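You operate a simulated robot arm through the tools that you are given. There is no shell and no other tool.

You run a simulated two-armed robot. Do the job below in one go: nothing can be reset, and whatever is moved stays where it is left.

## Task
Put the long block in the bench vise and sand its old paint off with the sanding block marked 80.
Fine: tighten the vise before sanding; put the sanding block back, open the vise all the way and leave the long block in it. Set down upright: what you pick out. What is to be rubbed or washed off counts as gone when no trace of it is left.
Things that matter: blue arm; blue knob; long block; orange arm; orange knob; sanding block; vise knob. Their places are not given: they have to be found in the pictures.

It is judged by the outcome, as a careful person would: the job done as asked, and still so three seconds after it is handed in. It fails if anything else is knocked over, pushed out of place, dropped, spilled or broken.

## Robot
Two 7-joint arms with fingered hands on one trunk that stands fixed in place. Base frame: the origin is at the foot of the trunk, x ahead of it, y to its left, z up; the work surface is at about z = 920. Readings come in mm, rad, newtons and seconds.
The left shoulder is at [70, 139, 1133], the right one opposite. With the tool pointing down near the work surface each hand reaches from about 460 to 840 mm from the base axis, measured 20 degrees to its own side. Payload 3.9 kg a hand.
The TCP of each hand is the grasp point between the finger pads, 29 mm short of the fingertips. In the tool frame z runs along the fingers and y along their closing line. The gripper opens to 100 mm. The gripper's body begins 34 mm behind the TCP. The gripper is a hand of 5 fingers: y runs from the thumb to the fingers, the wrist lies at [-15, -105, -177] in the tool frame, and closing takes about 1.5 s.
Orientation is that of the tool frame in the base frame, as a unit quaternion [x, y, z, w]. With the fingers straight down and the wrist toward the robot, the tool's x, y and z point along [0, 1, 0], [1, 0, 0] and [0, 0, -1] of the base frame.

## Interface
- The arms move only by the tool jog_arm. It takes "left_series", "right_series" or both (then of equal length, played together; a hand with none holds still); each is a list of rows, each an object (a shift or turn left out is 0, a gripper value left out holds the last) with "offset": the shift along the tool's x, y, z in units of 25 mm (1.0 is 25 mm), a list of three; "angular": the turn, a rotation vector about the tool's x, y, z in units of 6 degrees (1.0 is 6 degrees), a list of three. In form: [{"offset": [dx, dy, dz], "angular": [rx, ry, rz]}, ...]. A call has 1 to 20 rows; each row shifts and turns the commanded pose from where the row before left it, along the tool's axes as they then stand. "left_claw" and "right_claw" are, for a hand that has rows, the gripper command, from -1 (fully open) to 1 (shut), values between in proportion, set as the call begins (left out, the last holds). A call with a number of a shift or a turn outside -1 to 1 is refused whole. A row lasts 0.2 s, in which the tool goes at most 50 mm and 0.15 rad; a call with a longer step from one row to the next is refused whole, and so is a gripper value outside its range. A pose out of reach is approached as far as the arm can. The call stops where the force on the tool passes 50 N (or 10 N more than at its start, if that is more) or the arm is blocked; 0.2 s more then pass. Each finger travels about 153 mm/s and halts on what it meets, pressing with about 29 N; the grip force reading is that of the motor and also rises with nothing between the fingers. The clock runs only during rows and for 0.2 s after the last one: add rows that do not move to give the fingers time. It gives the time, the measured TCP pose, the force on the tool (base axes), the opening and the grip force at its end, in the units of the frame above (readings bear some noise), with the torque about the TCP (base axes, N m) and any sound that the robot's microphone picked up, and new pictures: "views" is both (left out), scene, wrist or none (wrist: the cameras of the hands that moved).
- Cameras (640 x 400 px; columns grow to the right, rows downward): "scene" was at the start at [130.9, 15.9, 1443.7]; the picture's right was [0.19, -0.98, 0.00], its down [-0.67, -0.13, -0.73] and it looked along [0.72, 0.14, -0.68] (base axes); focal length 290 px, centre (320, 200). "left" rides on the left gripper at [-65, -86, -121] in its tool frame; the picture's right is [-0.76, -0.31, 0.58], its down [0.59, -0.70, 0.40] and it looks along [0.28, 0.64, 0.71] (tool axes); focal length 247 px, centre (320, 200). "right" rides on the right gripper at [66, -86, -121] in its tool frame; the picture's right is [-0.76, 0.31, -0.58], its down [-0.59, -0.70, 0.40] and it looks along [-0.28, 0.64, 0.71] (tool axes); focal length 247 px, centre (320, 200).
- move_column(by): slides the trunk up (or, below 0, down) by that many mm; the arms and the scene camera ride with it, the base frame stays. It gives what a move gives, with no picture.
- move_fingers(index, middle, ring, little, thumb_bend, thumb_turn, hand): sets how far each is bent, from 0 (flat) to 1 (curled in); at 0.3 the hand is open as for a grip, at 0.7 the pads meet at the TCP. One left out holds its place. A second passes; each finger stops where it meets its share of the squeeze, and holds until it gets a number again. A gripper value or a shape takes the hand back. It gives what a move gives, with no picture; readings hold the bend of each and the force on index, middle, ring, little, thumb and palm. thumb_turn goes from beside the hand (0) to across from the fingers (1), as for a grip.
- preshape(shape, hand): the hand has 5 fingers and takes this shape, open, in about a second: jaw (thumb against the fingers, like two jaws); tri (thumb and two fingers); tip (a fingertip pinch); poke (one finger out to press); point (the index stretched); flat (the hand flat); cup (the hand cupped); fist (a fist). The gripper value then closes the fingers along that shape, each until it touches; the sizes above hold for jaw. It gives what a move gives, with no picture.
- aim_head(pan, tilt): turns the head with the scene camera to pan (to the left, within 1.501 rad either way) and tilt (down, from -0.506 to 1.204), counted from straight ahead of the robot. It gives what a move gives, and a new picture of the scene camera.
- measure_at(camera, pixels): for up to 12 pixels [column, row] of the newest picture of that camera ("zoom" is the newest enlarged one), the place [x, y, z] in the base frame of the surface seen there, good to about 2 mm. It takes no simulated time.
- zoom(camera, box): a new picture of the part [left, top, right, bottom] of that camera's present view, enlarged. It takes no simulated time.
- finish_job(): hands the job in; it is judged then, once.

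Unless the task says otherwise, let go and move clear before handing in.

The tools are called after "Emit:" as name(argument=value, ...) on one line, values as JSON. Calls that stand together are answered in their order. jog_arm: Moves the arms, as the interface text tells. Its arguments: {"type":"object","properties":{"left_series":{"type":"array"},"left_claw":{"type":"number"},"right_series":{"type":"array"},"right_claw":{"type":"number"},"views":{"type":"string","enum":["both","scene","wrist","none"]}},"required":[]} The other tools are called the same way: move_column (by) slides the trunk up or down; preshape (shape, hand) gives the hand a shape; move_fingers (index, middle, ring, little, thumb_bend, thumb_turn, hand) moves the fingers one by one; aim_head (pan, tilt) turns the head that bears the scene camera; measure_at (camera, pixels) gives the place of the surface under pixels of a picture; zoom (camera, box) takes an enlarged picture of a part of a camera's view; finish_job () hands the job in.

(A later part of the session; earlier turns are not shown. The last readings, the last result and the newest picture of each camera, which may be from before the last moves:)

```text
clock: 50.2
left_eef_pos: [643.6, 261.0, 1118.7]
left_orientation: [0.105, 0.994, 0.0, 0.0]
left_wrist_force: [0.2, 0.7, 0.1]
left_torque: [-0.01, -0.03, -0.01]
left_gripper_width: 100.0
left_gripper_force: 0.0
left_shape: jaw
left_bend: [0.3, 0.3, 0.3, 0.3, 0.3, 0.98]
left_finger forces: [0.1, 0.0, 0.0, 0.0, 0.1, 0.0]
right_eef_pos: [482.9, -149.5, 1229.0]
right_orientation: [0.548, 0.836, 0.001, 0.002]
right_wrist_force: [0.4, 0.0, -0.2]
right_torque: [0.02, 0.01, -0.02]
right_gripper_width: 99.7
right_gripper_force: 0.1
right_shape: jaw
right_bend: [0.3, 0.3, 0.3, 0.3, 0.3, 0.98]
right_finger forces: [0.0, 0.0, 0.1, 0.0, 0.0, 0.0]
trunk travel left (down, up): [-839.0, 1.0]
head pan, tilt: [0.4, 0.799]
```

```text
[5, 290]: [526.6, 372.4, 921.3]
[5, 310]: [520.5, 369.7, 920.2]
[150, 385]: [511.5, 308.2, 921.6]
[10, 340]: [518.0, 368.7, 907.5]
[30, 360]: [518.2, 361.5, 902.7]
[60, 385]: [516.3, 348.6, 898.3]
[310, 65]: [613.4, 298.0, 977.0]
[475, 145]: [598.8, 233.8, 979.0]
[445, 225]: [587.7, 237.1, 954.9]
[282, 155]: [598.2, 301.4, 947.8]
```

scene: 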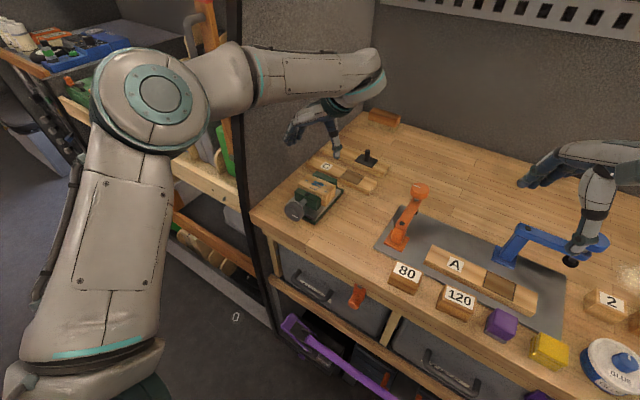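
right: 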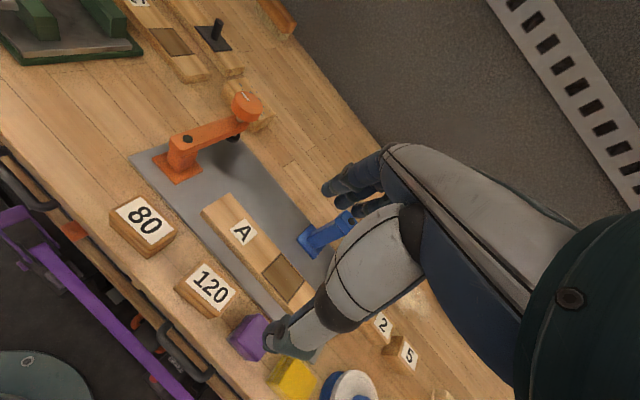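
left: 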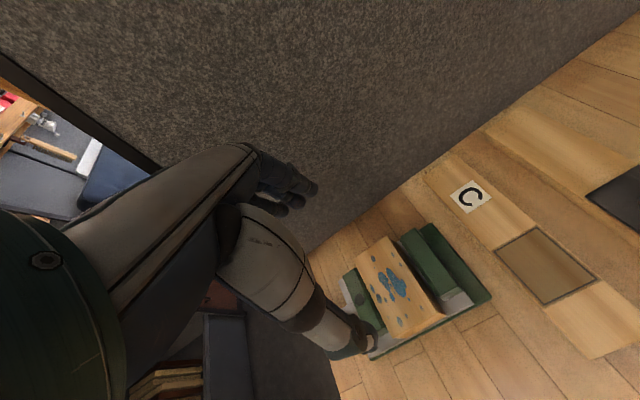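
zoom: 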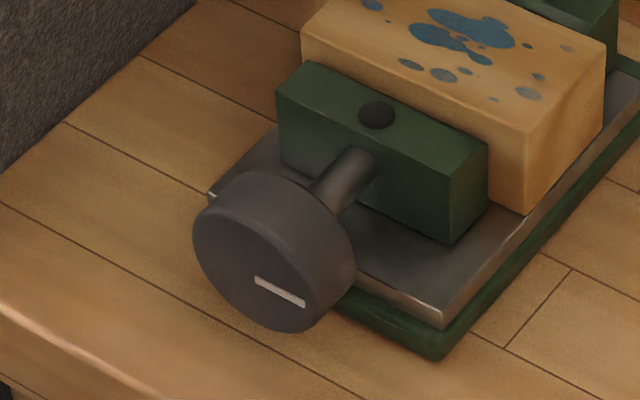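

Knob: axis through about (535.5, 279.6, 965), radius ~24, face near x 535, and the table edge is only ~32 mm in front of it, so a horizontal grip along the vise axis is workable. I'll back the left hand off toward the robot, then pitch it forward.

Emit:
jog_arm(left_series=[{"offset": [0.77, -0.098, 0]}, {"offset": [0.77, -0.098, 0]}, {"offset": [0.77, -0.098, 0]}, {"offset": [0.77, -0.098, 0]}, {"offset": [0.77, -0.098, 0]}, {"offset": [0.77, -0.098, 0]}, {"offset": [0.77, -0.098, 0]}, {"offset": [0.77, -0.098, 0]}, {"offset": [0.77, -0.098, 0]}, {}], views="scene")

Emit:
jog_arm(left_series=[{"angular": [0, -1, 0]}, {"angular": [0, -1, 0]}, {"angular": [0, -1, 0]}, {"angular": [0, -1, 0]}, {"angular": [0, -1, 0]}, {"angular": [0, -1, 0]}, {"angular": [0, -1, 0]}], views="both")

```text
clock: 52.4
left_eef_pos: [470.2, 277.5, 1118.3]
left_orientation: [0.105, 0.995, 0.0, 0.0]
left_wrist_force: [0.2, 0.1, 0.6]
left_torque: [0.01, -0.03, 0.02]
left_gripper_width: 99.9
left_gripper_force: 0.0
left_shape: jaw
left_bend: [0.3, 0.3, 0.3, 0.3, 0.3, 0.98]
left_finger forces: [0.0, 0.1, 0.1, 0.0, 0.1, 0.1]
right_eef_pos: [484.2, -149.0, 1229.7]
right_orientation: [0.549, 0.836, 0.001, 0.0]
right_wrist_force: [1.4, 0.3, -0.2]
right_torque: [-0.01, -0.02, -0.01]
right_gripper_width: 99.6
right_gripper_force: 0.1
right_shape: jaw
right_bend: [0.3, 0.3, 0.3, 0.3, 0.3, 0.98]
right_finger forces: [0.1, 0.0, 0.0, 0.1, 0.0, 0.0]
trunk travel left (down, up): [-839.0, 1.0]
head pan, tilt: [0.4, 0.799]
```

scene: 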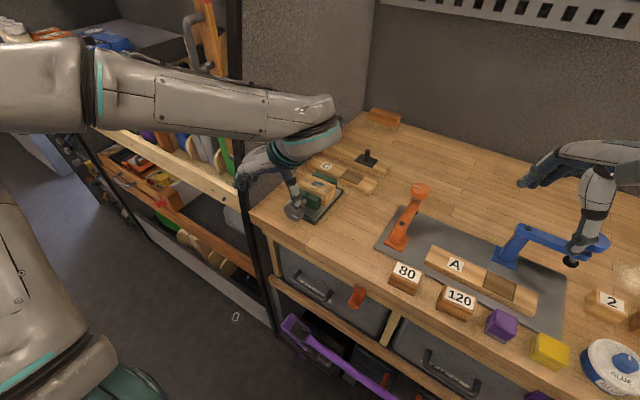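

```text
clock: 54.0
left_eef_pos: [470.1, 276.8, 1118.1]
left_orientation: [0.098, 0.928, -0.038, 0.357]
left_wrist_force: [-0.3, 1.0, -0.2]
left_torque: [0.02, -0.02, 0.02]
left_gripper_width: 100.0
left_gripper_force: 0.1
left_shape: jaw
left_bend: [0.3, 0.3, 0.3, 0.3, 0.3, 0.98]
left_finger forces: [0.0, 0.0, 0.0, 0.0, 0.0, 0.0]
right_eef_pos: [483.0, -148.1, 1230.2]
right_orientation: [0.549, 0.836, 0.0, 0.001]
right_wrist_force: [-0.3, 0.3, 0.7]
right_torque: [0.01, 0.02, -0.02]
right_gripper_width: 99.8
right_gripper_force: 0.0
right_shape: jaw
right_bend: [0.3, 0.3, 0.3, 0.3, 0.3, 0.98]
right_finger forces: [0.0, 0.0, 0.1, 0.0, 0.0, 0.0]
trunk travel left (down, up): [-839.0, 1.0]
head pan, tilt: [0.4, 0.799]
```

scene: 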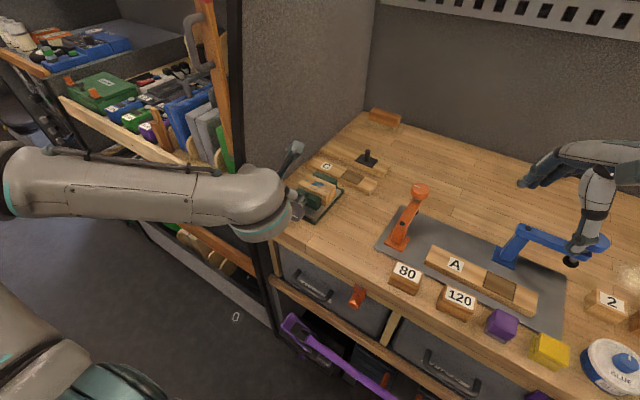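
left: 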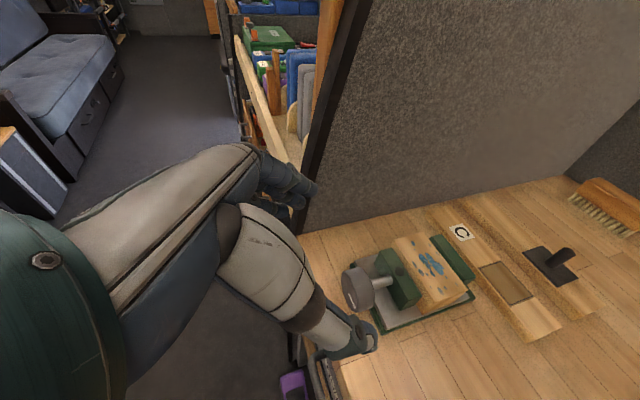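

Pitching works without trouble (42° done). Continuing the remaining 48°.

Emit:
jog_arm(left_series=[{"angular": [0, -1, 0]}, {"angular": [0, -1, 0]}, {"angular": [0, -1, 0]}, {"angular": [0, -1, 0]}, {"angular": [0, -1, 0]}, {"angular": [0, -1, 0]}, {"angular": [0, -1, 0]}, {"angular": [0, -1, 0]}], views="both")

```text
clock: 55.8
left_eef_pos: [513.4, 275.6, 1118.7]
left_orientation: [0.074, 0.703, -0.076, 0.703]
left_wrist_force: [0.3, 0.1, -0.4]
left_torque: [0.02, 0.01, -0.01]
left_gripper_width: 100.0
left_gripper_force: 0.1
left_shape: jaw
left_bend: [0.3, 0.3, 0.3, 0.3, 0.3, 0.98]
left_finger forces: [0.0, 0.1, 0.1, 0.0, 0.0, 0.1]
left hand out of reach, approached as far as the arm can: row 1, 2, 3, 4, 5
right_eef_pos: [483.4, -149.5, 1229.6]
right_orientation: [0.549, 0.836, 0.002, 0.0]
right_wrist_force: [-0.6, -0.4, -0.4]
right_torque: [-0.04, -0.03, 0.0]
right_gripper_width: 99.7
right_gripper_force: 0.0
right_shape: jaw
right_bend: [0.3, 0.3, 0.3, 0.3, 0.3, 0.98]
right_finger forces: [0.0, 0.0, 0.0, 0.0, 0.0, 0.0]
trunk travel left (down, up): [-839.0, 1.0]
head pan, tilt: [0.4, 0.799]
```

scene: 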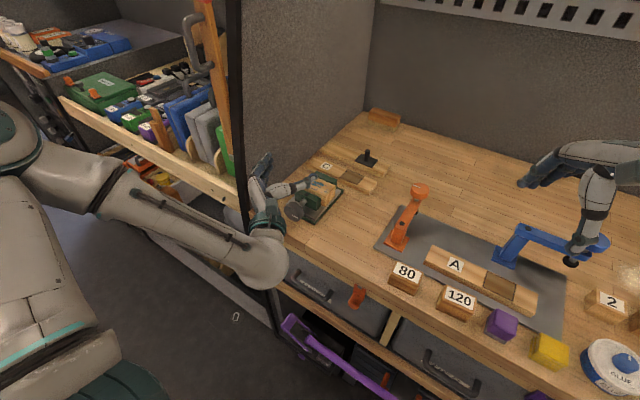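
left: 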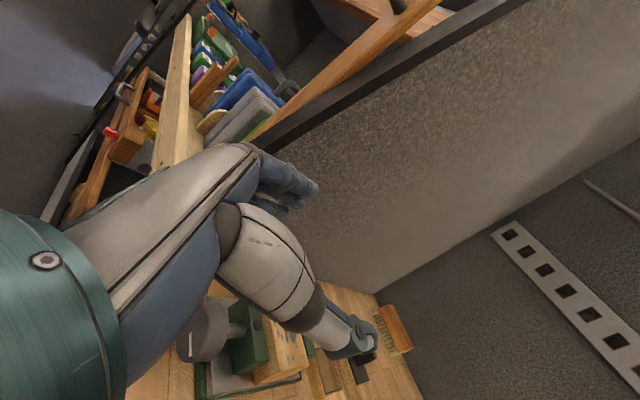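

The hand is now horizontal (z along the vise axis, y to the left, x down). In this roll the little finger side points at the table, so I'll test rolling about the tool axis the tightening way (y: left→up→right) to find a usable range.

Emit:
jog_arm(left_series=[{"angular": [0, 0, 1]}, {"angular": [0, 0, 1]}, {"angular": [0, 0, 1]}, {"angular": [0, 0, 1]}, {"angular": [0, 0, 1]}, {"angular": [0, 0, 1]}, {"angular": [0, 0, 1]}, {"angular": [0, 0, 1]}, {"angular": [0, 0, 1]}, {"angular": [0, 0, 1]}, {"angular": [0, 0, 1]}, {"angular": [0, 0, 1]}, {"angular": [0, 0, 1]}, {"angular": [0, 0, 1]}, {"angular": [0, 0, 1]}], views="scene")

```text
clock: 59.0
left_eef_pos: [564.2, 282.8, 1137.0]
left_orientation: [0.55, 0.446, 0.445, 0.548]
left_wrist_force: [0.4, -0.2, -0.9]
left_torque: [0.01, 0.0, -0.01]
left_gripper_width: 99.8
left_gripper_force: 0.1
left_shape: jaw
left_bend: [0.3, 0.3, 0.3, 0.3, 0.3, 0.98]
left_finger forces: [0.1, 0.0, 0.0, 0.0, 0.1, 0.0]
left hand out of reach, approached as far as the arm can: row 12, 13, 14, 15
right_eef_pos: [483.5, -148.6, 1229.8]
right_orientation: [0.548, 0.836, 0.0, 0.0]
right_wrist_force: [1.0, -0.1, 0.1]
right_torque: [0.01, 0.0, 0.01]
right_gripper_width: 99.7
right_gripper_force: 0.0
right_shape: jaw
right_bend: [0.3, 0.3, 0.3, 0.3, 0.3, 0.98]
right_finger forces: [0.0, 0.1, 0.0, 0.0, 0.0, 0.0]
trunk travel left (down, up): [-839.0, 1.0]
head pan, tilt: [0.4, 0.799]
```

scene: 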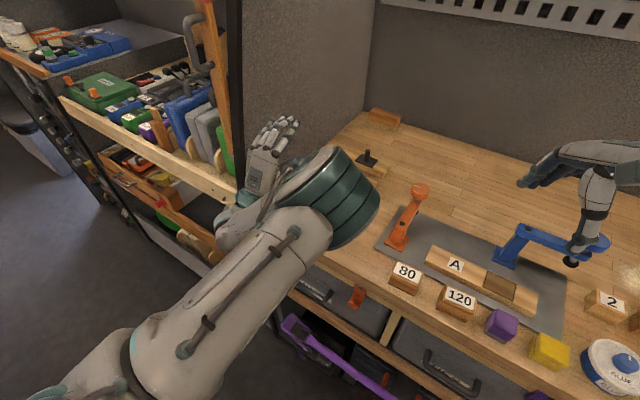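

The hand rolled to y=up (palm down) but drifted forward to x 564. I'll try backing off and lowering diagonally to a pre-grasp spot in front of the knob.

Emit:
jog_arm(left_series=[{"offset": [0, -0.3, -0.8]}, {"offset": [0, -0.3, -0.8]}, {"offset": [0, -0.3, -0.8]}, {"offset": [0, -0.3, -0.8]}], views="scene")

```text
clock: 60.0
left_eef_pos: [557.8, 317.7, 1121.9]
left_orientation: [0.549, 0.446, 0.445, 0.549]
left_wrist_force: [0.0, 0.3, 0.0]
left_torque: [0.02, -0.01, 0.02]
left_gripper_width: 99.9
left_gripper_force: 0.0
left_shape: jaw
left_bend: [0.3, 0.3, 0.3, 0.3, 0.3, 0.98]
left_finger forces: [0.0, 0.0, 0.0, 0.1, 0.0, 0.0]
left hand out of reach, approached as far as the arm can: row 1, 2, 3, 4
right_eef_pos: [483.8, -150.3, 1229.2]
right_orientation: [0.548, 0.837, 0.001, 0.0]
right_wrist_force: [-0.2, -0.4, -0.4]
right_torque: [-0.05, 0.02, -0.01]
right_gripper_width: 99.8
right_gripper_force: 0.0
right_shape: jaw
right_bend: [0.3, 0.3, 0.3, 0.3, 0.3, 0.98]
right_finger forces: [0.0, 0.1, 0.1, 0.0, 0.0, 0.0]
trunk travel left (down, up): [-839.0, 1.0]
head pan, tilt: [0.4, 0.799]
```

scene: 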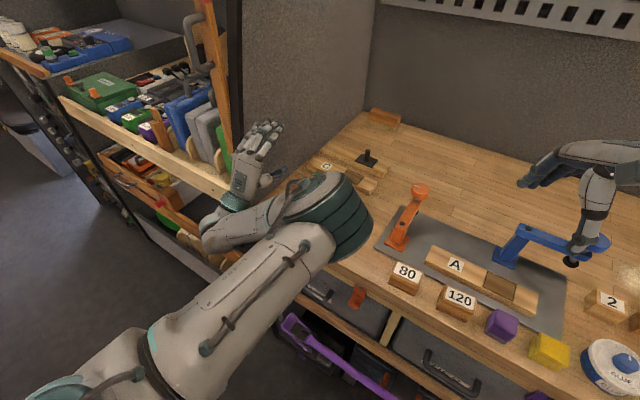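

The arm has drifted left with an awkward elbow; I'll bring it back to the right and unroll to the good configuration.

Emit:
jog_arm(left_series=[{"offset": [-0.7, 0.3, 0]}, {"offset": [-0.7, 0.3, 0]}, {"angular": [0, 0, -1]}, {"angular": [0, 0, -1]}, {"angular": [0, 0, -1]}, {"angular": [0, 0, -1]}, {"angular": [0, 0, -1]}, {"angular": [0, 0, -1]}], views="scene")

```text
clock: 61.8
left_eef_pos: [562.9, 285.3, 1139.3]
left_orientation: [0.384, 0.593, 0.252, 0.661]
left_wrist_force: [-0.2, -0.4, 0.0]
left_torque: [0.01, -0.01, -0.01]
left_gripper_width: 99.8
left_gripper_force: 0.0
left_shape: jaw
left_bend: [0.3, 0.3, 0.3, 0.3, 0.3, 0.98]
left_finger forces: [0.1, 0.0, 0.1, 0.0, 0.0, 0.1]
left hand out of reach, approached as far as the arm can: row 1, 2
right_eef_pos: [482.8, -148.6, 1229.6]
right_orientation: [0.548, 0.837, 0.0, 0.001]
right_wrist_force: [0.1, -0.1, 0.2]
right_torque: [0.01, 0.02, -0.01]
right_gripper_width: 99.7
right_gripper_force: 0.1
right_shape: jaw
right_bend: [0.3, 0.3, 0.3, 0.3, 0.3, 0.98]
right_finger forces: [0.0, 0.0, 0.1, 0.1, 0.0, 0.0]
trunk travel left (down, up): [-839.0, 1.0]
head pan, tilt: [0.4, 0.799]
```

scene: 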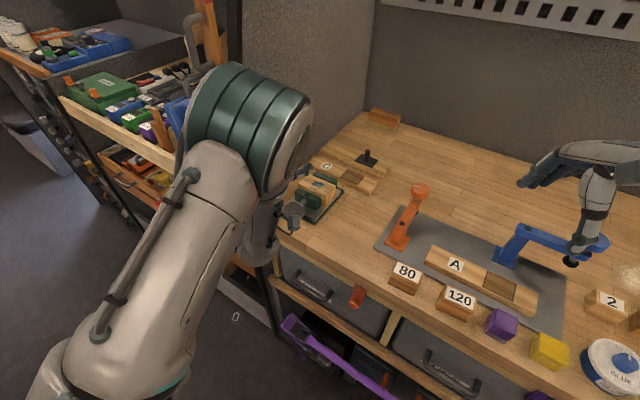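

Now the elbow is high with roll ~54° and no limit flagged. Trying to back off along the tool axis and lower here.

Emit:
jog_arm(left_series=[{"offset": [0, 0, -0.8]}, {"offset": [0, 0, -0.8]}, {"offset": [0.235, -0.324, -0.8]}, {"offset": [0.235, -0.324, -0.8]}, {"offset": [0.47, -0.648, 0]}], views="both")

```text
clock: 63.0
left_eef_pos: [485.2, 303.4, 1101.0]
left_orientation: [0.386, 0.593, 0.253, 0.66]
left_wrist_force: [0.3, 0.4, 0.7]
left_torque: [0.01, -0.04, -0.01]
left_gripper_width: 99.9
left_gripper_force: 0.0
left_shape: jaw
left_bend: [0.3, 0.3, 0.3, 0.3, 0.3, 0.98]
left_finger forces: [0.0, 0.0, 0.1, 0.0, 0.0, 0.1]
right_eef_pos: [484.2, -148.2, 1229.2]
right_orientation: [0.548, 0.836, 0.0, -0.001]
right_wrist_force: [0.6, -0.4, -0.3]
right_torque: [0.01, 0.02, 0.01]
right_gripper_width: 100.0
right_gripper_force: 0.1
right_shape: jaw
right_bend: [0.3, 0.3, 0.3, 0.3, 0.3, 0.98]
right_finger forces: [0.0, 0.0, 0.0, 0.0, 0.0, 0.1]
trunk travel left (down, up): [-839.0, 1.0]
head pan, tilt: [0.4, 0.799]
```

scene: 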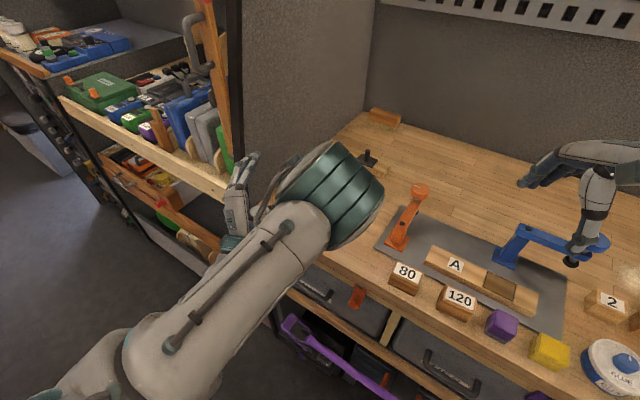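
left: 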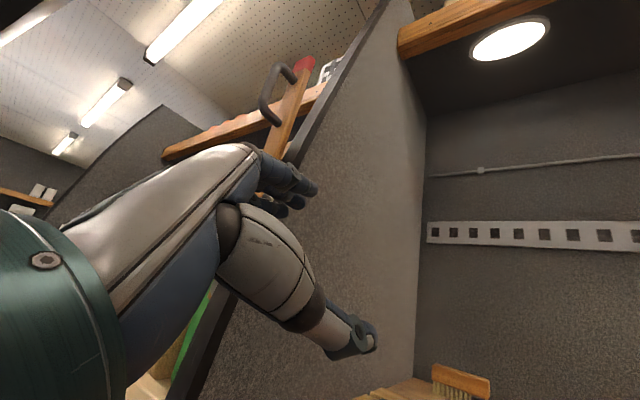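

Reachable with no limits. I'll check where the elbow is in space before lowering further.

Emit:
measure_at(camera="scene", pixels=[[340, 190], [375, 195], [300, 190], [330, 235], [250, 290], [240, 200], [350, 230]])

```text
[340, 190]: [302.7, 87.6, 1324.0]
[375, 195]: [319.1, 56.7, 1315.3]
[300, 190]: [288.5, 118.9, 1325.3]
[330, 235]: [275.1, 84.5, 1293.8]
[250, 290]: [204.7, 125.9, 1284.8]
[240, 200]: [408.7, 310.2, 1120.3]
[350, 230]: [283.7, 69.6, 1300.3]
```

Elbow is well clear (z≈1300). Lowering the hand 136 mm to a pre-grasp spot 60 mm in front of the knob along its axis.

Emit:
jog_arm(left_series=[{"offset": [0.462, -0.785, -0.04]}, {"offset": [0.462, -0.785, -0.04]}, {"offset": [0.462, -0.785, -0.04]}, {"offset": [0.462, -0.785, -0.04]}, {"offset": [0.462, -0.785, -0.04]}, {"offset": [0.462, -0.785, -0.04]}, {}], views="both")

```text
clock: 64.6
left_eef_pos: [478.5, 296.0, 965.4]
left_orientation: [0.384, 0.593, 0.255, 0.66]
left_wrist_force: [-2.0, 1.1, 6.8]
left_torque: [-0.18, -0.04, -0.07]
left_gripper_width: 98.2
left_gripper_force: 0.0
left_shape: jaw
left_bend: [0.3, 0.3, 0.3, 0.3, 0.34, 0.96]
left_finger forces: [0.0, 0.0, 0.1, 0.1, 7.5, 0.0]
left hand out of reach, approached as far as the arm can: row 3
right_eef_pos: [482.9, -149.7, 1230.8]
right_orientation: [0.548, 0.836, 0.001, 0.0]
right_wrist_force: [0.8, -0.6, 0.3]
right_torque: [0.0, 0.01, 0.02]
right_gripper_width: 99.7
right_gripper_force: 0.0
right_shape: jaw
right_bend: [0.3, 0.3, 0.3, 0.3, 0.3, 0.98]
right_finger forces: [0.0, 0.1, 0.1, 0.0, 0.0, 0.0]
trunk travel left (down, up): [-839.0, 1.0]
head pan, tilt: [0.4, 0.799]
```

scene: 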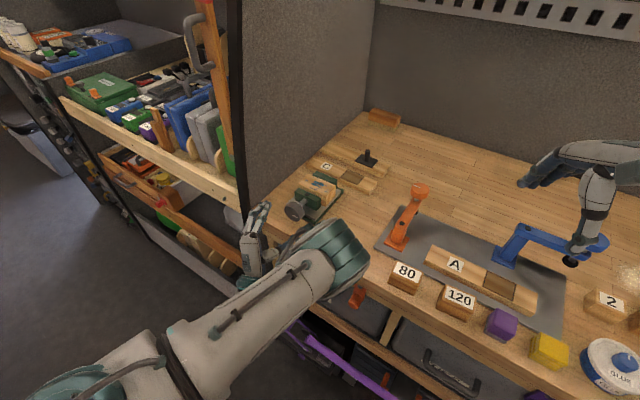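
left: 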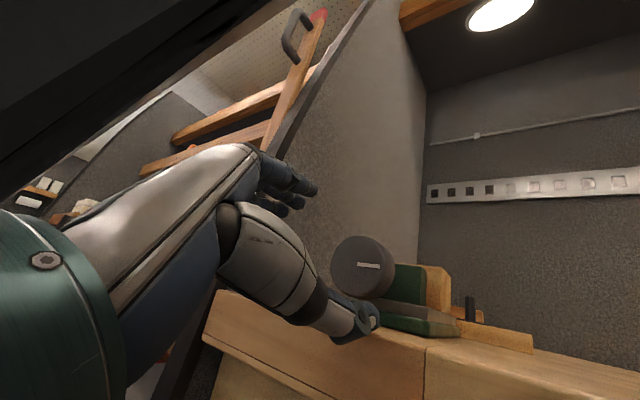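

The thumb is touching the table edge (7.5 N). I'll raise 15 mm and bring thumb and first two fingers partly closed to about 60 mm opening.

Emit:
jog_arm(left_series=[{"offset": [-0.35, 0.49, -0.2]}, {}], views="none")

Emit:
move_fingers(hand="left", index=0.38, middle=0.38, ring=0.3, little=0.3, thumb_bend=0.36, thumb_turn=1)

Emit:
jog_arm(left_series=[{}], views="both")

```text
clock: 65.2
left_eef_pos: [479.1, 299.8, 977.4]
left_orientation: [0.386, 0.593, 0.253, 0.66]
left_wrist_force: [-0.2, -0.2, -1.1]
left_torque: [0.01, -0.01, -0.02]
left_gripper_width: 99.6
left_gripper_force: 0.0
left_shape: jaw
left_bend: [0.3, 0.3, 0.3, 0.3, 0.3, 0.97]
left_finger forces: [0.0, 0.0, 0.0, 0.0, 0.1, 0.1]
left hand out of reach, approached as far as the arm can: row 1
right_eef_pos: [483.5, -149.3, 1229.6]
right_orientation: [0.548, 0.836, 0.001, 0.0]
right_wrist_force: [-0.2, -0.6, 0.2]
right_torque: [0.04, 0.01, 0.0]
right_gripper_width: 100.0
right_gripper_force: 0.1
right_shape: jaw
right_bend: [0.3, 0.3, 0.3, 0.3, 0.3, 0.98]
right_finger forces: [0.1, 0.0, 0.0, 0.0, 0.1, 0.1]
trunk travel left (down, up): [-839.0, 1.0]
head pan, tilt: [0.4, 0.799]
```

```text
clock: 66.2
left_eef_pos: [479.2, 300.1, 978.1]
left_orientation: [0.385, 0.593, 0.254, 0.66]
left_wrist_force: [-0.5, 0.1, 0.1]
left_torque: [0.0, -0.01, 0.0]
left_gripper_width: 82.6
left_gripper_force: 0.0
left_shape: fingers
left_bend: [0.38, 0.38, 0.3, 0.3, 0.36, 0.98]
left_finger forces: [0.0, 0.0, 0.0, 0.1, 0.1, 0.1]
right_eef_pos: [482.0, -148.3, 1230.3]
right_orientation: [0.549, 0.836, 0.001, 0.001]
right_wrist_force: [-0.3, 0.7, -0.2]
right_torque: [0.03, -0.04, 0.04]
right_gripper_width: 99.8
right_gripper_force: 0.1
right_shape: jaw
right_bend: [0.3, 0.3, 0.3, 0.3, 0.3, 0.98]
right_finger forces: [0.0, 0.0, 0.1, 0.0, 0.0, 0.0]
trunk travel left (down, up): [-839.0, 1.0]
head pan, tilt: [0.4, 0.799]
```

```text
clock: 66.6
left_eef_pos: [479.3, 299.7, 977.2]
left_orientation: [0.385, 0.593, 0.254, 0.66]
left_wrist_force: [-0.7, 0.2, 0.4]
left_torque: [0.01, 0.04, -0.01]
left_gripper_width: 82.3
left_gripper_force: 0.1
left_shape: fingers
left_bend: [0.38, 0.38, 0.3, 0.3, 0.36, 0.98]
left_finger forces: [0.0, 0.0, 0.0, 0.0, 0.0, 0.0]
right_eef_pos: [483.7, -148.8, 1229.8]
right_orientation: [0.548, 0.837, 0.001, 0.0]
right_wrist_force: [0.8, -0.3, -0.2]
right_torque: [0.02, 0.0, -0.02]
right_gripper_width: 99.6
right_gripper_force: 0.1
right_shape: jaw
right_bend: [0.3, 0.3, 0.3, 0.3, 0.3, 0.98]
right_finger forces: [0.0, 0.0, 0.0, 0.0, 0.0, 0.1]
trunk travel left (down, up): [-839.0, 1.0]
head pan, tilt: [0.4, 0.799]
```

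scene: 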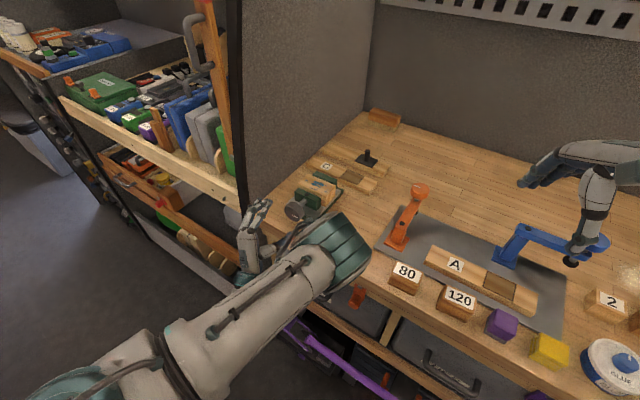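
left: 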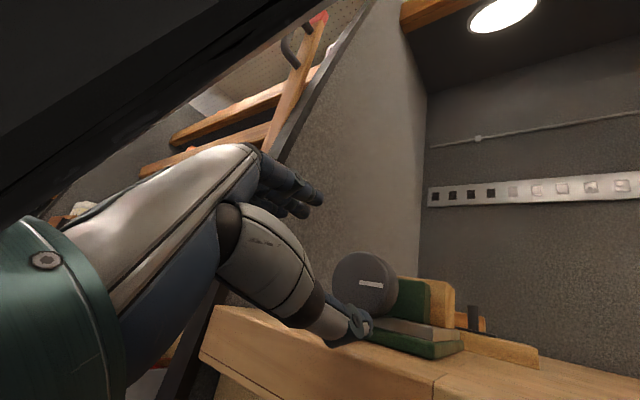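

Thumb is free now. The TCP is 9 mm left and 12 mm above the knob axis; correcting along the tool's -y.

Emit:
jog_arm(left_series=[{"offset": [-0.04, -0.27, 0]}, {"offset": [0, -0.27, 0]}, {}], views="both")

```text
clock: 67.4
left_eef_pos: [480.3, 294.2, 967.1]
left_orientation: [0.384, 0.594, 0.252, 0.66]
left_wrist_force: [-1.4, 0.1, 1.7]
left_torque: [-0.01, 0.04, -0.02]
left_gripper_width: 79.5
left_gripper_force: 0.6
left_shape: fingers
left_bend: [0.38, 0.38, 0.3, 0.3, 0.37, 0.98]
left_finger forces: [0.0, 0.0, 0.1, 0.1, 2.5, 0.0]
left hand out of reach, approached as far as the arm can: row 2
right_eef_pos: [482.7, -149.5, 1230.4]
right_orientation: [0.549, 0.836, 0.001, 0.0]
right_wrist_force: [-0.5, -0.2, -0.3]
right_torque: [-0.03, 0.02, 0.0]
right_gripper_width: 99.8
right_gripper_force: 0.1
right_shape: jaw
right_bend: [0.3, 0.3, 0.3, 0.3, 0.3, 0.98]
right_finger forces: [0.0, 0.0, 0.0, 0.0, 0.0, 0.0]
trunk travel left (down, up): [-839.0, 1.0]
head pan, tilt: [0.4, 0.799]
```

scene: 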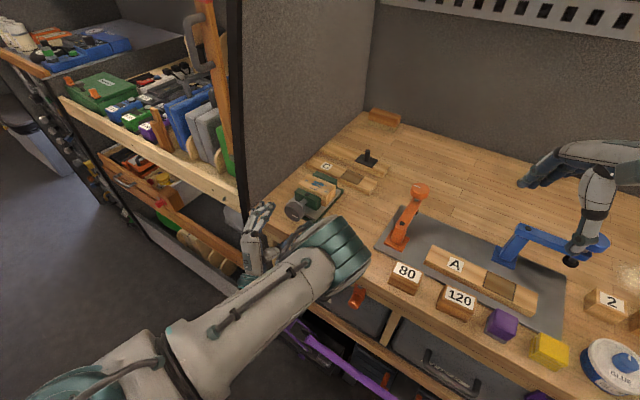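
left: 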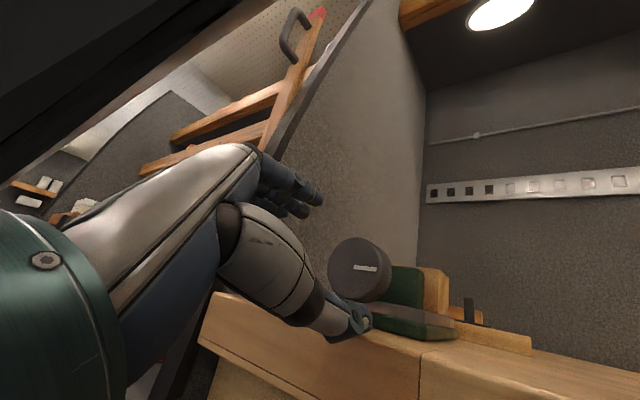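

Thumb still brushes the table edge at this roll (2.5 N). I'll lift a little and roll back ~25° so the thumb sits more sideways.

Emit:
jog_arm(left_series=[{"offset": [-0.2, 0.28, 0]}, {"angular": [0, 0, -0.85]}, {"angular": [0, 0, -0.85]}, {"angular": [0, 0, -0.85]}, {"angular": [0, 0, -0.85]}, {"angular": [0, 0, -0.85]}, {}], views="both")

```text
clock: 69.0
left_eef_pos: [482.8, 292.5, 976.1]
left_orientation: [0.244, 0.664, 0.101, 0.7]
left_wrist_force: [0.1, 0.8, -0.6]
left_torque: [-0.01, 0.0, -0.01]
left_gripper_width: 82.1
left_gripper_force: 0.1
left_shape: fingers
left_bend: [0.38, 0.38, 0.3, 0.3, 0.36, 0.98]
left_finger forces: [0.0, 0.0, 0.0, 0.1, 0.1, 0.1]
right_eef_pos: [482.9, -149.9, 1228.8]
right_orientation: [0.548, 0.836, 0.0, 0.001]
right_wrist_force: [0.0, 0.7, -0.2]
right_torque: [0.02, 0.01, -0.02]
right_gripper_width: 99.9
right_gripper_force: 0.0
right_shape: jaw
right_bend: [0.3, 0.3, 0.3, 0.3, 0.3, 0.98]
right_finger forces: [0.0, 0.0, 0.0, 0.0, 0.1, 0.0]
trunk travel left (down, up): [-839.0, 1.0]
head pan, tilt: [0.4, 0.799]
```

scene: 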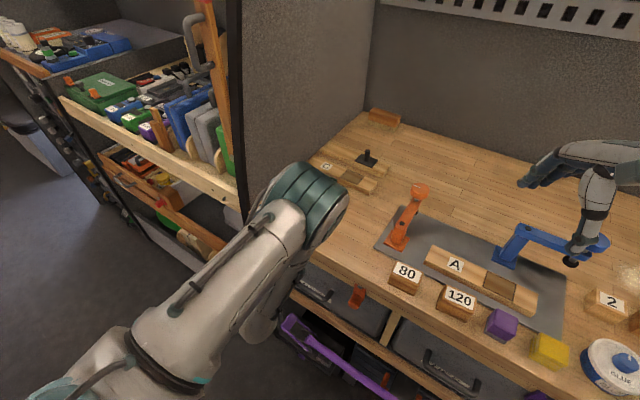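
left: 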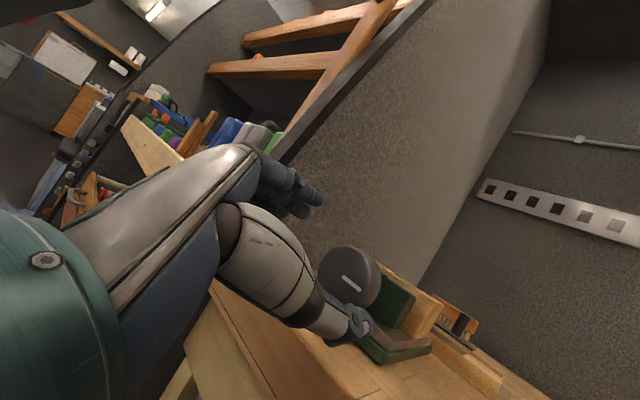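

No contact now, roll ≈28°. I'll measure the knob's face from this wrist view.

Emit:
zoom(camera="left", box=[270, 210, 470, 370])

Emit:
measure_at(camera="left", pixels=[[322, 272], [335, 250], [350, 248], [368, 270], [372, 300], [345, 300], [340, 275], [352, 285], [360, 310], [385, 290], [350, 325]])

```text
2.50 times, centred on (370, 290) of left
```

zoom: 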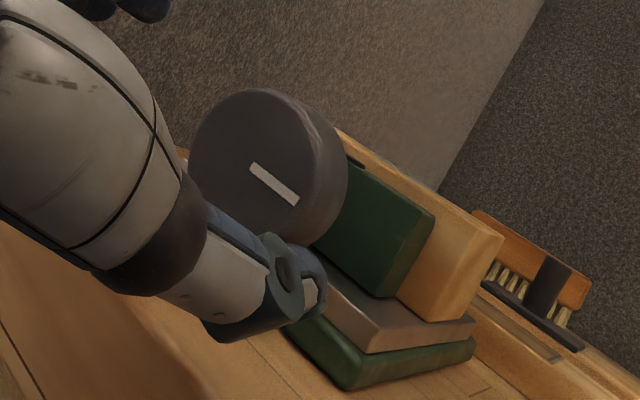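

```text
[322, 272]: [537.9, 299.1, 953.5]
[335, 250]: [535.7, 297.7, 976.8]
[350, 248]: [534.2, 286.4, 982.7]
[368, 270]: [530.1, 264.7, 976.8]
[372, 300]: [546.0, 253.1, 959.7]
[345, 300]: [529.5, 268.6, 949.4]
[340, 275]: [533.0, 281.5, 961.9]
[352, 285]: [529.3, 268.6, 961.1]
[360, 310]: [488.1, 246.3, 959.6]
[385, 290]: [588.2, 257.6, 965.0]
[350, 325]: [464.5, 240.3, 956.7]
```

Knob face centre is about (534, 279.5, 965). Aligning with its axis, then checking before moving forward.

Emit:
jog_arm(left_series=[{"offset": [0.345, -0.29, 0.02]}, {"offset": [0, 0, 0.4]}, {}], views="wrist")

```text
clock: 69.8
left_eef_pos: [491.2, 288.3, 965.1]
left_orientation: [0.245, 0.664, 0.101, 0.7]
left_wrist_force: [-0.2, -0.3, 0.5]
left_torque: [-0.03, 0.01, 0.01]
left_gripper_width: 81.9
left_gripper_force: 0.0
left_shape: fingers
left_bend: [0.38, 0.38, 0.3, 0.3, 0.36, 0.98]
left_finger forces: [0.0, 0.1, 0.1, 0.1, 0.1, 0.0]
right_eef_pos: [484.8, -148.7, 1229.4]
right_orientation: [0.549, 0.836, 0.001, 0.0]
right_wrist_force: [-0.1, 0.1, -0.3]
right_torque: [-0.04, 0.02, -0.01]
right_gripper_width: 99.9
right_gripper_force: 0.1
right_shape: jaw
right_bend: [0.3, 0.3, 0.3, 0.3, 0.3, 0.98]
right_finger forces: [0.0, 0.0, 0.0, 0.0, 0.1, 0.1]
trunk travel left (down, up): [-839.0, 1.0]
head pan, tilt: [0.4, 0.799]
```

left: 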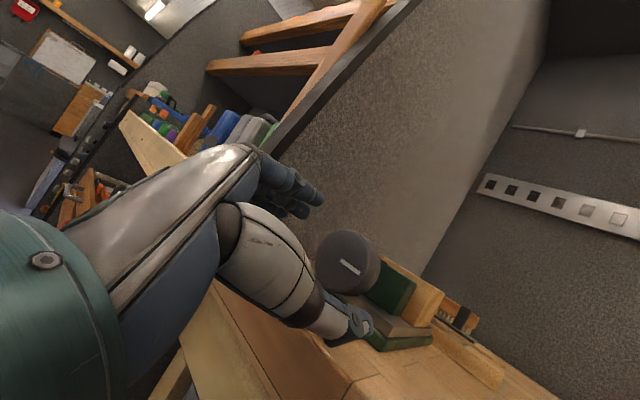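

No contact and well aligned. Advancing 42 mm along the knob axis.

Emit:
jog_arm(left_series=[{"offset": [0, 0, 0.5]}, {"offset": [0, 0, 0.5]}, {"offset": [0, 0, 0.4]}, {"offset": [0, 0, 0.28]}, {}], views="both")

```text
clock: 71.0
left_eef_pos: [535.2, 280.2, 965.5]
left_orientation: [0.244, 0.663, 0.102, 0.7]
left_wrist_force: [1.0, -0.6, 0.4]
left_torque: [-0.03, 0.01, -0.01]
left_gripper_width: 81.8
left_gripper_force: 0.1
left_shape: fingers
left_bend: [0.38, 0.38, 0.3, 0.3, 0.36, 0.98]
left_finger forces: [0.0, 0.1, 0.0, 0.0, 0.1, 0.1]
right_eef_pos: [483.1, -148.8, 1230.0]
right_orientation: [0.548, 0.836, 0.001, 0.0]
right_wrist_force: [0.0, 0.3, 0.1]
right_torque: [0.02, 0.04, 0.02]
right_gripper_width: 100.0
right_gripper_force: 0.1
right_shape: jaw
right_bend: [0.3, 0.3, 0.3, 0.3, 0.3, 0.98]
right_finger forces: [0.0, 0.1, 0.0, 0.0, 0.1, 0.0]
trunk travel left (down, up): [-839.0, 1.0]
head pan, tilt: [0.4, 0.799]
```

scene: 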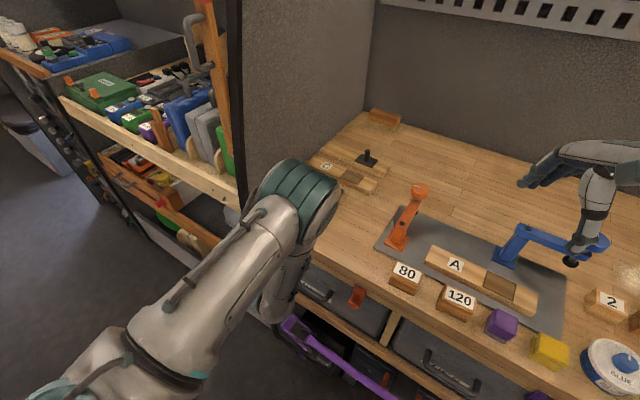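
left: 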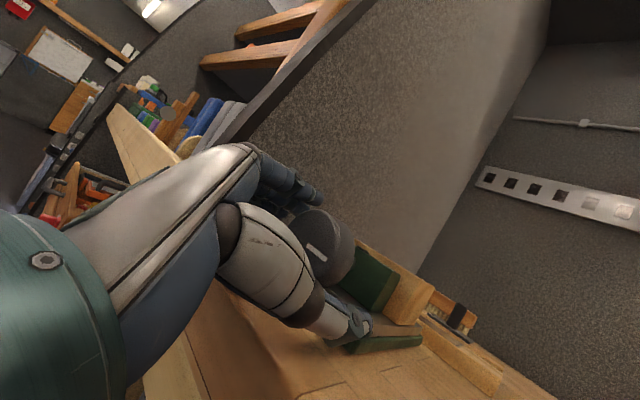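

The knob lies between fingers and thumb with no contact. Closing index, middle and thumb on it, keeping ring and little open.

Emit:
move_fingers(hand="left", index=0.8, middle=0.8, thumb_bend=0.8)

Emit:
jog_arm(left_series=[{}], views="both")

```text
clock: 72.0
left_eef_pos: [534.6, 280.9, 965.7]
left_orientation: [0.243, 0.664, 0.102, 0.7]
left_wrist_force: [5.3, 9.0, 7.7]
left_torque: [0.04, -0.06, 0.06]
left_gripper_width: 41.8
left_gripper_force: 17.1
left_shape: fingers
left_bend: [0.54, 0.58, 0.3, 0.3, 0.59, 1.0]
left_finger forces: [12.0, 10.7, 0.1, 0.1, 11.7, 0.0]
right_eef_pos: [482.4, -147.6, 1230.6]
right_orientation: [0.549, 0.836, 0.0, 0.0]
right_wrist_force: [-0.4, 0.6, 0.2]
right_torque: [0.03, -0.03, 0.02]
right_gripper_width: 99.7
right_gripper_force: 0.1
right_shape: jaw
right_bend: [0.3, 0.3, 0.3, 0.3, 0.3, 0.98]
right_finger forces: [0.0, 0.0, 0.0, 0.1, 0.0, 0.0]
trunk travel left (down, up): [-839.0, 1.0]
head pan, tilt: [0.4, 0.799]
```

```text
clock: 72.4
left_eef_pos: [534.8, 281.2, 964.8]
left_orientation: [0.244, 0.663, 0.102, 0.7]
left_wrist_force: [5.1, 8.9, 8.5]
left_torque: [0.04, -0.1, 0.11]
left_gripper_width: 41.6
left_gripper_force: 17.0
left_shape: fingers
left_bend: [0.54, 0.58, 0.3, 0.3, 0.59, 1.0]
left_finger forces: [12.3, 10.9, 0.1, 0.0, 11.3, 0.1]
right_eef_pos: [483.7, -147.4, 1230.6]
right_orientation: [0.548, 0.836, 0.0, 0.001]
right_wrist_force: [0.0, 0.6, -0.1]
right_torque: [0.04, 0.01, 0.0]
right_gripper_width: 100.1
right_gripper_force: 0.0
right_shape: jaw
right_bend: [0.3, 0.3, 0.3, 0.3, 0.3, 0.98]
right_finger forces: [0.0, 0.1, 0.1, 0.0, 0.0, 0.1]
trunk travel left (down, up): [-839.0, 1.0]
head pan, tilt: [0.4, 0.799]
```

scene: 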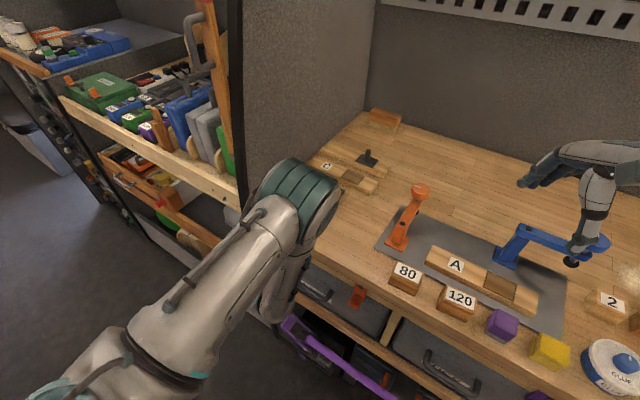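
left: 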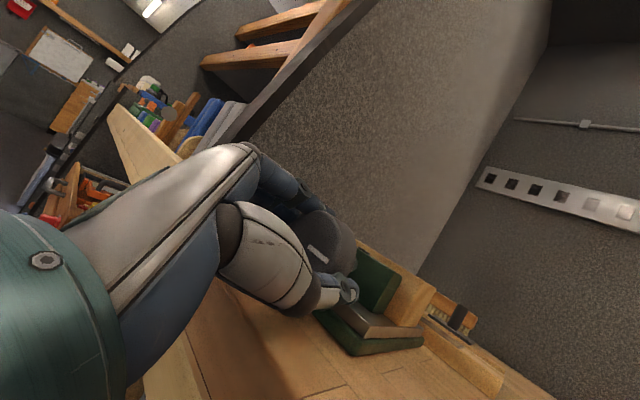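

The knob is gripped (index 12 N, middle 11 N, thumb 11 N). Turning clockwise (tightening) 30° to begin with.

Emit:
jog_arm(left_series=[{"angular": [0, 0, 1]}, {"angular": [0, 0, 1]}, {"angular": [0, 0, 1]}, {"angular": [0, 0, 1]}, {"angular": [0, 0, 1]}], views="both")

Emit:
zoom(camera="left", box=[270, 190, 470, 370])

```text
clock: 73.6
left_eef_pos: [534.8, 279.2, 964.9]
left_orientation: [0.409, 0.577, 0.278, 0.65]
left_wrist_force: [5.4, 3.6, 3.8]
left_torque: [-0.15, 0.1, 0.03]
left_gripper_width: 41.7
left_gripper_force: 19.8
left_shape: fingers
left_bend: [0.54, 0.58, 0.3, 0.3, 0.59, 1.0]
left_finger forces: [9.7, 9.9, 0.0, 0.1, 19.8, 0.0]
right_eef_pos: [483.2, -148.5, 1230.8]
right_orientation: [0.549, 0.836, 0.0, 0.0]
right_wrist_force: [0.2, 0.2, -0.3]
right_torque: [0.01, 0.01, -0.02]
right_gripper_width: 100.1
right_gripper_force: 0.1
right_shape: jaw
right_bend: [0.3, 0.3, 0.3, 0.3, 0.3, 0.98]
right_finger forces: [0.1, 0.0, 0.0, 0.0, 0.0, 0.1]
trunk travel left (down, up): [-839.0, 1.0]
head pan, tilt: [0.4, 0.799]
```

scene: 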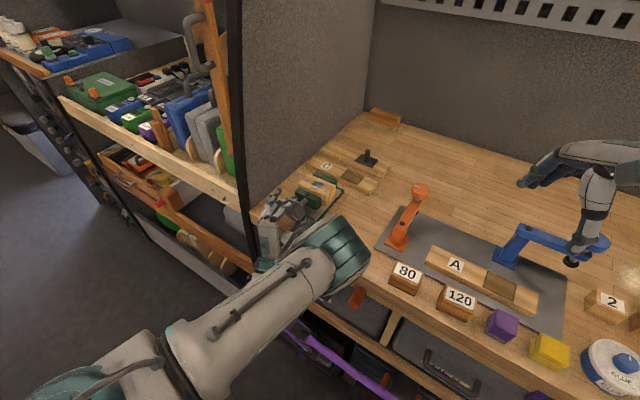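
left: 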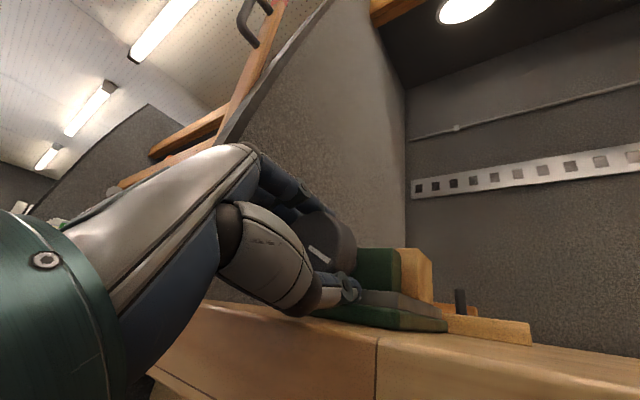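

```text
2.22 times, centred on (370, 280) of left
```

zoom: 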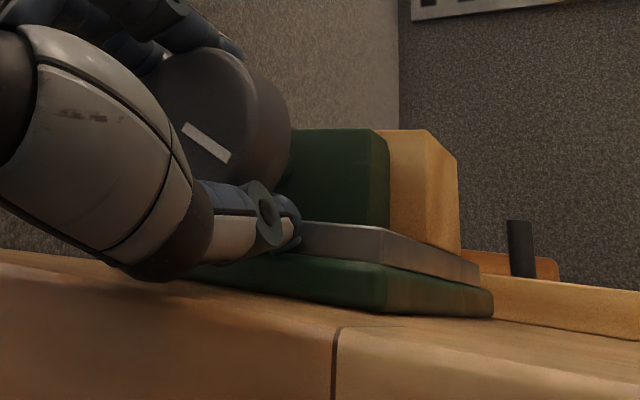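

The marker line kept its place relative to the hand, so the knob turns with it. Continuing another 36°.

Emit:
jog_arm(left_series=[{"angular": [0, 0, 1]}, {"angular": [0, 0, 1]}, {"angular": [0, 0, 1]}, {"angular": [0, 0, 1]}, {"angular": [0, 0, 1]}, {"angular": [0, 0, 1]}], views="both")

Emit:
zoom(camera="scene", box=[250, 150, 370, 250])

```text
clock: 74.7
left_eef_pos: [534.4, 285.3, 968.9]
left_orientation: [0.519, 0.475, 0.413, 0.578]
left_wrist_force: [-38.3, -12.0, 25.4]
left_torque: [-0.4, 3.04, -0.45]
left_gripper_width: 39.5
left_gripper_force: 67.4
left_shape: fingers
left_bend: [0.57, 0.63, 0.3, 0.3, 0.56, 0.9]
left_finger forces: [8.5, 8.0, 0.0, 0.1, 119.3, 0.0]
left hand out of reach, approached as far as the arm can: row 3, 4, 5
right_eef_pos: [472.9, -155.1, 1233.6]
right_orientation: [0.55, 0.835, 0.004, 0.003]
right_wrist_force: [0.5, -0.3, -0.2]
right_torque: [0.01, 0.03, 0.0]
right_gripper_width: 99.5
right_gripper_force: 0.1
right_shape: jaw
right_bend: [0.3, 0.3, 0.3, 0.3, 0.3, 0.98]
right_finger forces: [0.1, 0.0, 0.0, 0.0, 0.0, 0.0]
trunk travel left (down, up): [-839.0, 1.0]
head pan, tilt: [0.4, 0.799]
stopped in row 5 (left hand): the force on the tool passed its limit at 55 N (the readings are from after the stop); the commanded pose is now the measured one
```

scene: 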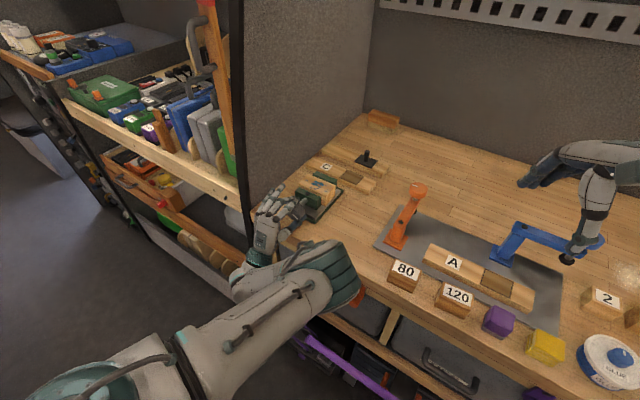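
left: 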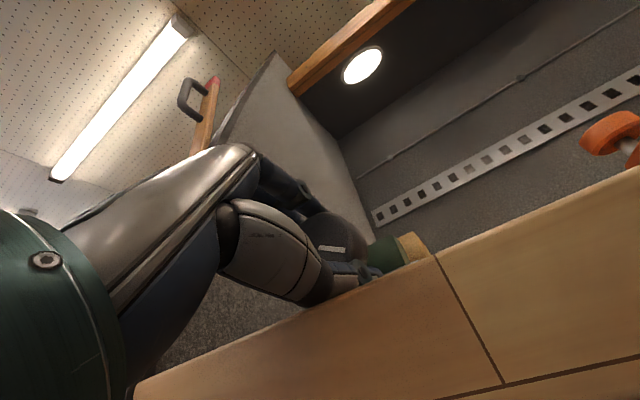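

```text
4.00 times, centred on (310, 200) of scene
```

zoom: 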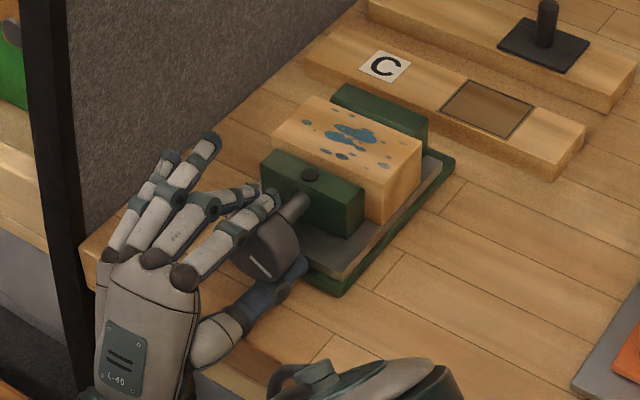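

The thumb base is jammed on the table edge (119 N) at roll ~77°, so I'll roll back a bit to relieve the load right away.

Emit:
jog_arm(left_series=[{"angular": [0, 0, -0.7]}, {"angular": [0, 0, -0.7]}, {}], views="none")

```text
clock: 75.5
left_eef_pos: [534.8, 284.9, 967.6]
left_orientation: [0.484, 0.511, 0.37, 0.607]
left_wrist_force: [-44.8, -10.8, 21.2]
left_torque: [0.63, 2.15, -1.38]
left_gripper_width: 39.7
left_gripper_force: 71.4
left_shape: fingers
left_bend: [0.56, 0.62, 0.3, 0.3, 0.56, 0.94]
left_finger forces: [10.2, 6.9, 0.1, 0.0, 125.1, 0.0]
right_eef_pos: [472.5, -152.7, 1235.8]
right_orientation: [0.548, 0.836, 0.004, 0.004]
right_wrist_force: [0.3, -0.3, -0.4]
right_torque: [-0.06, -0.01, -0.02]
right_gripper_width: 99.9
right_gripper_force: 0.2
right_shape: jaw
right_bend: [0.3, 0.3, 0.3, 0.3, 0.3, 0.98]
right_finger forces: [0.1, 0.1, 0.1, 0.1, 0.0, 0.0]
trunk travel left (down, up): [-839.0, 1.0]
head pan, tilt: [0.4, 0.799]
```

Still 45 N pushing back along -x: the thumb base presses on the table front. I'll open index and middle, then draw straight back.

Emit:
move_fingers(hand="left", index=0.35, middle=0.35)

Emit:
jog_arm(left_series=[{"offset": [0, 0, -0.3]}, {"offset": [0, 0, -0.3]}, {}], views="both")

```text
clock: 76.5
left_eef_pos: [536.1, 286.6, 965.9]
left_orientation: [0.485, 0.512, 0.37, 0.606]
left_wrist_force: [-49.8, -8.7, 14.2]
left_torque: [0.14, 2.98, -1.01]
left_gripper_width: 67.1
left_gripper_force: 67.6
left_shape: fingers
left_bend: [0.35, 0.35, 0.3, 0.3, 0.56, 0.93]
left_finger forces: [0.0, 0.0, 0.0, 0.1, 134.9, 0.0]
right_eef_pos: [472.1, -153.1, 1234.6]
right_orientation: [0.548, 0.837, 0.004, 0.003]
right_wrist_force: [0.2, 0.3, 0.1]
right_torque: [0.0, -0.04, 0.01]
right_gripper_width: 100.0
right_gripper_force: 0.1
right_shape: jaw
right_bend: [0.3, 0.3, 0.3, 0.3, 0.3, 0.98]
right_finger forces: [0.1, 0.0, 0.0, 0.1, 0.0, 0.0]
trunk travel left (down, up): [-839.0, 1.0]
head pan, tilt: [0.4, 0.799]
```

```text
clock: 77.2
left_eef_pos: [533.1, 284.2, 963.6]
left_orientation: [0.488, 0.511, 0.367, 0.605]
left_wrist_force: [18.4, -22.0, 20.4]
left_torque: [-0.44, 1.12, 0.1]
left_gripper_width: 63.8
left_gripper_force: 36.7
left_shape: fingers
left_bend: [0.35, 0.35, 0.3, 0.3, 0.65, 0.94]
left_finger forces: [0.1, 0.1, 0.0, 0.0, 72.7, 0.0]
right_eef_pos: [484.8, -155.0, 1228.7]
right_orientation: [0.549, 0.836, 0.002, -0.001]
right_wrist_force: [0.3, 0.2, 0.2]
right_torque: [0.01, -0.02, 0.0]
right_gripper_width: 99.9
right_gripper_force: 0.0
right_shape: jaw
right_bend: [0.3, 0.3, 0.3, 0.3, 0.3, 0.98]
right_finger forces: [0.1, 0.0, 0.0, 0.0, 0.0, 0.0]
trunk travel left (down, up): [-839.0, 1.0]
head pan, tilt: [0.4, 0.799]
```

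scene: 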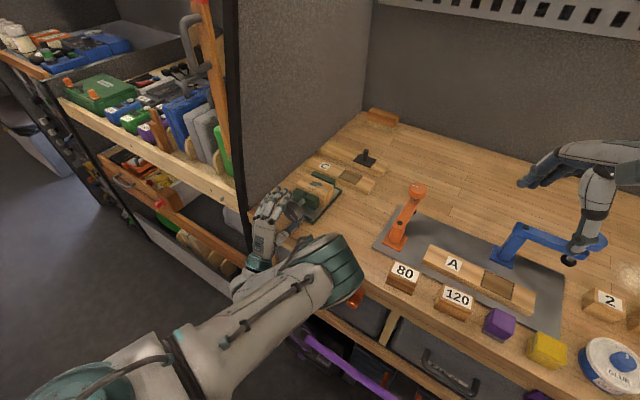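
left: 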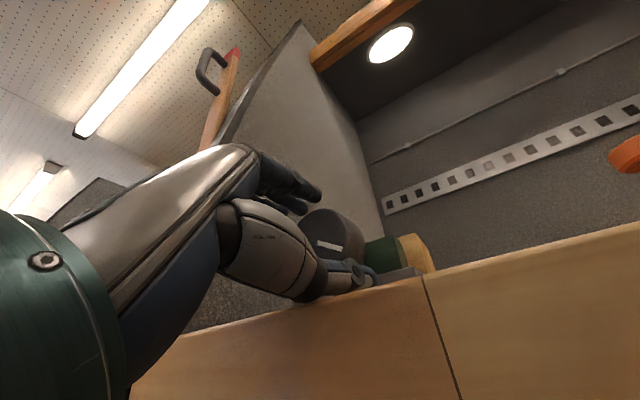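

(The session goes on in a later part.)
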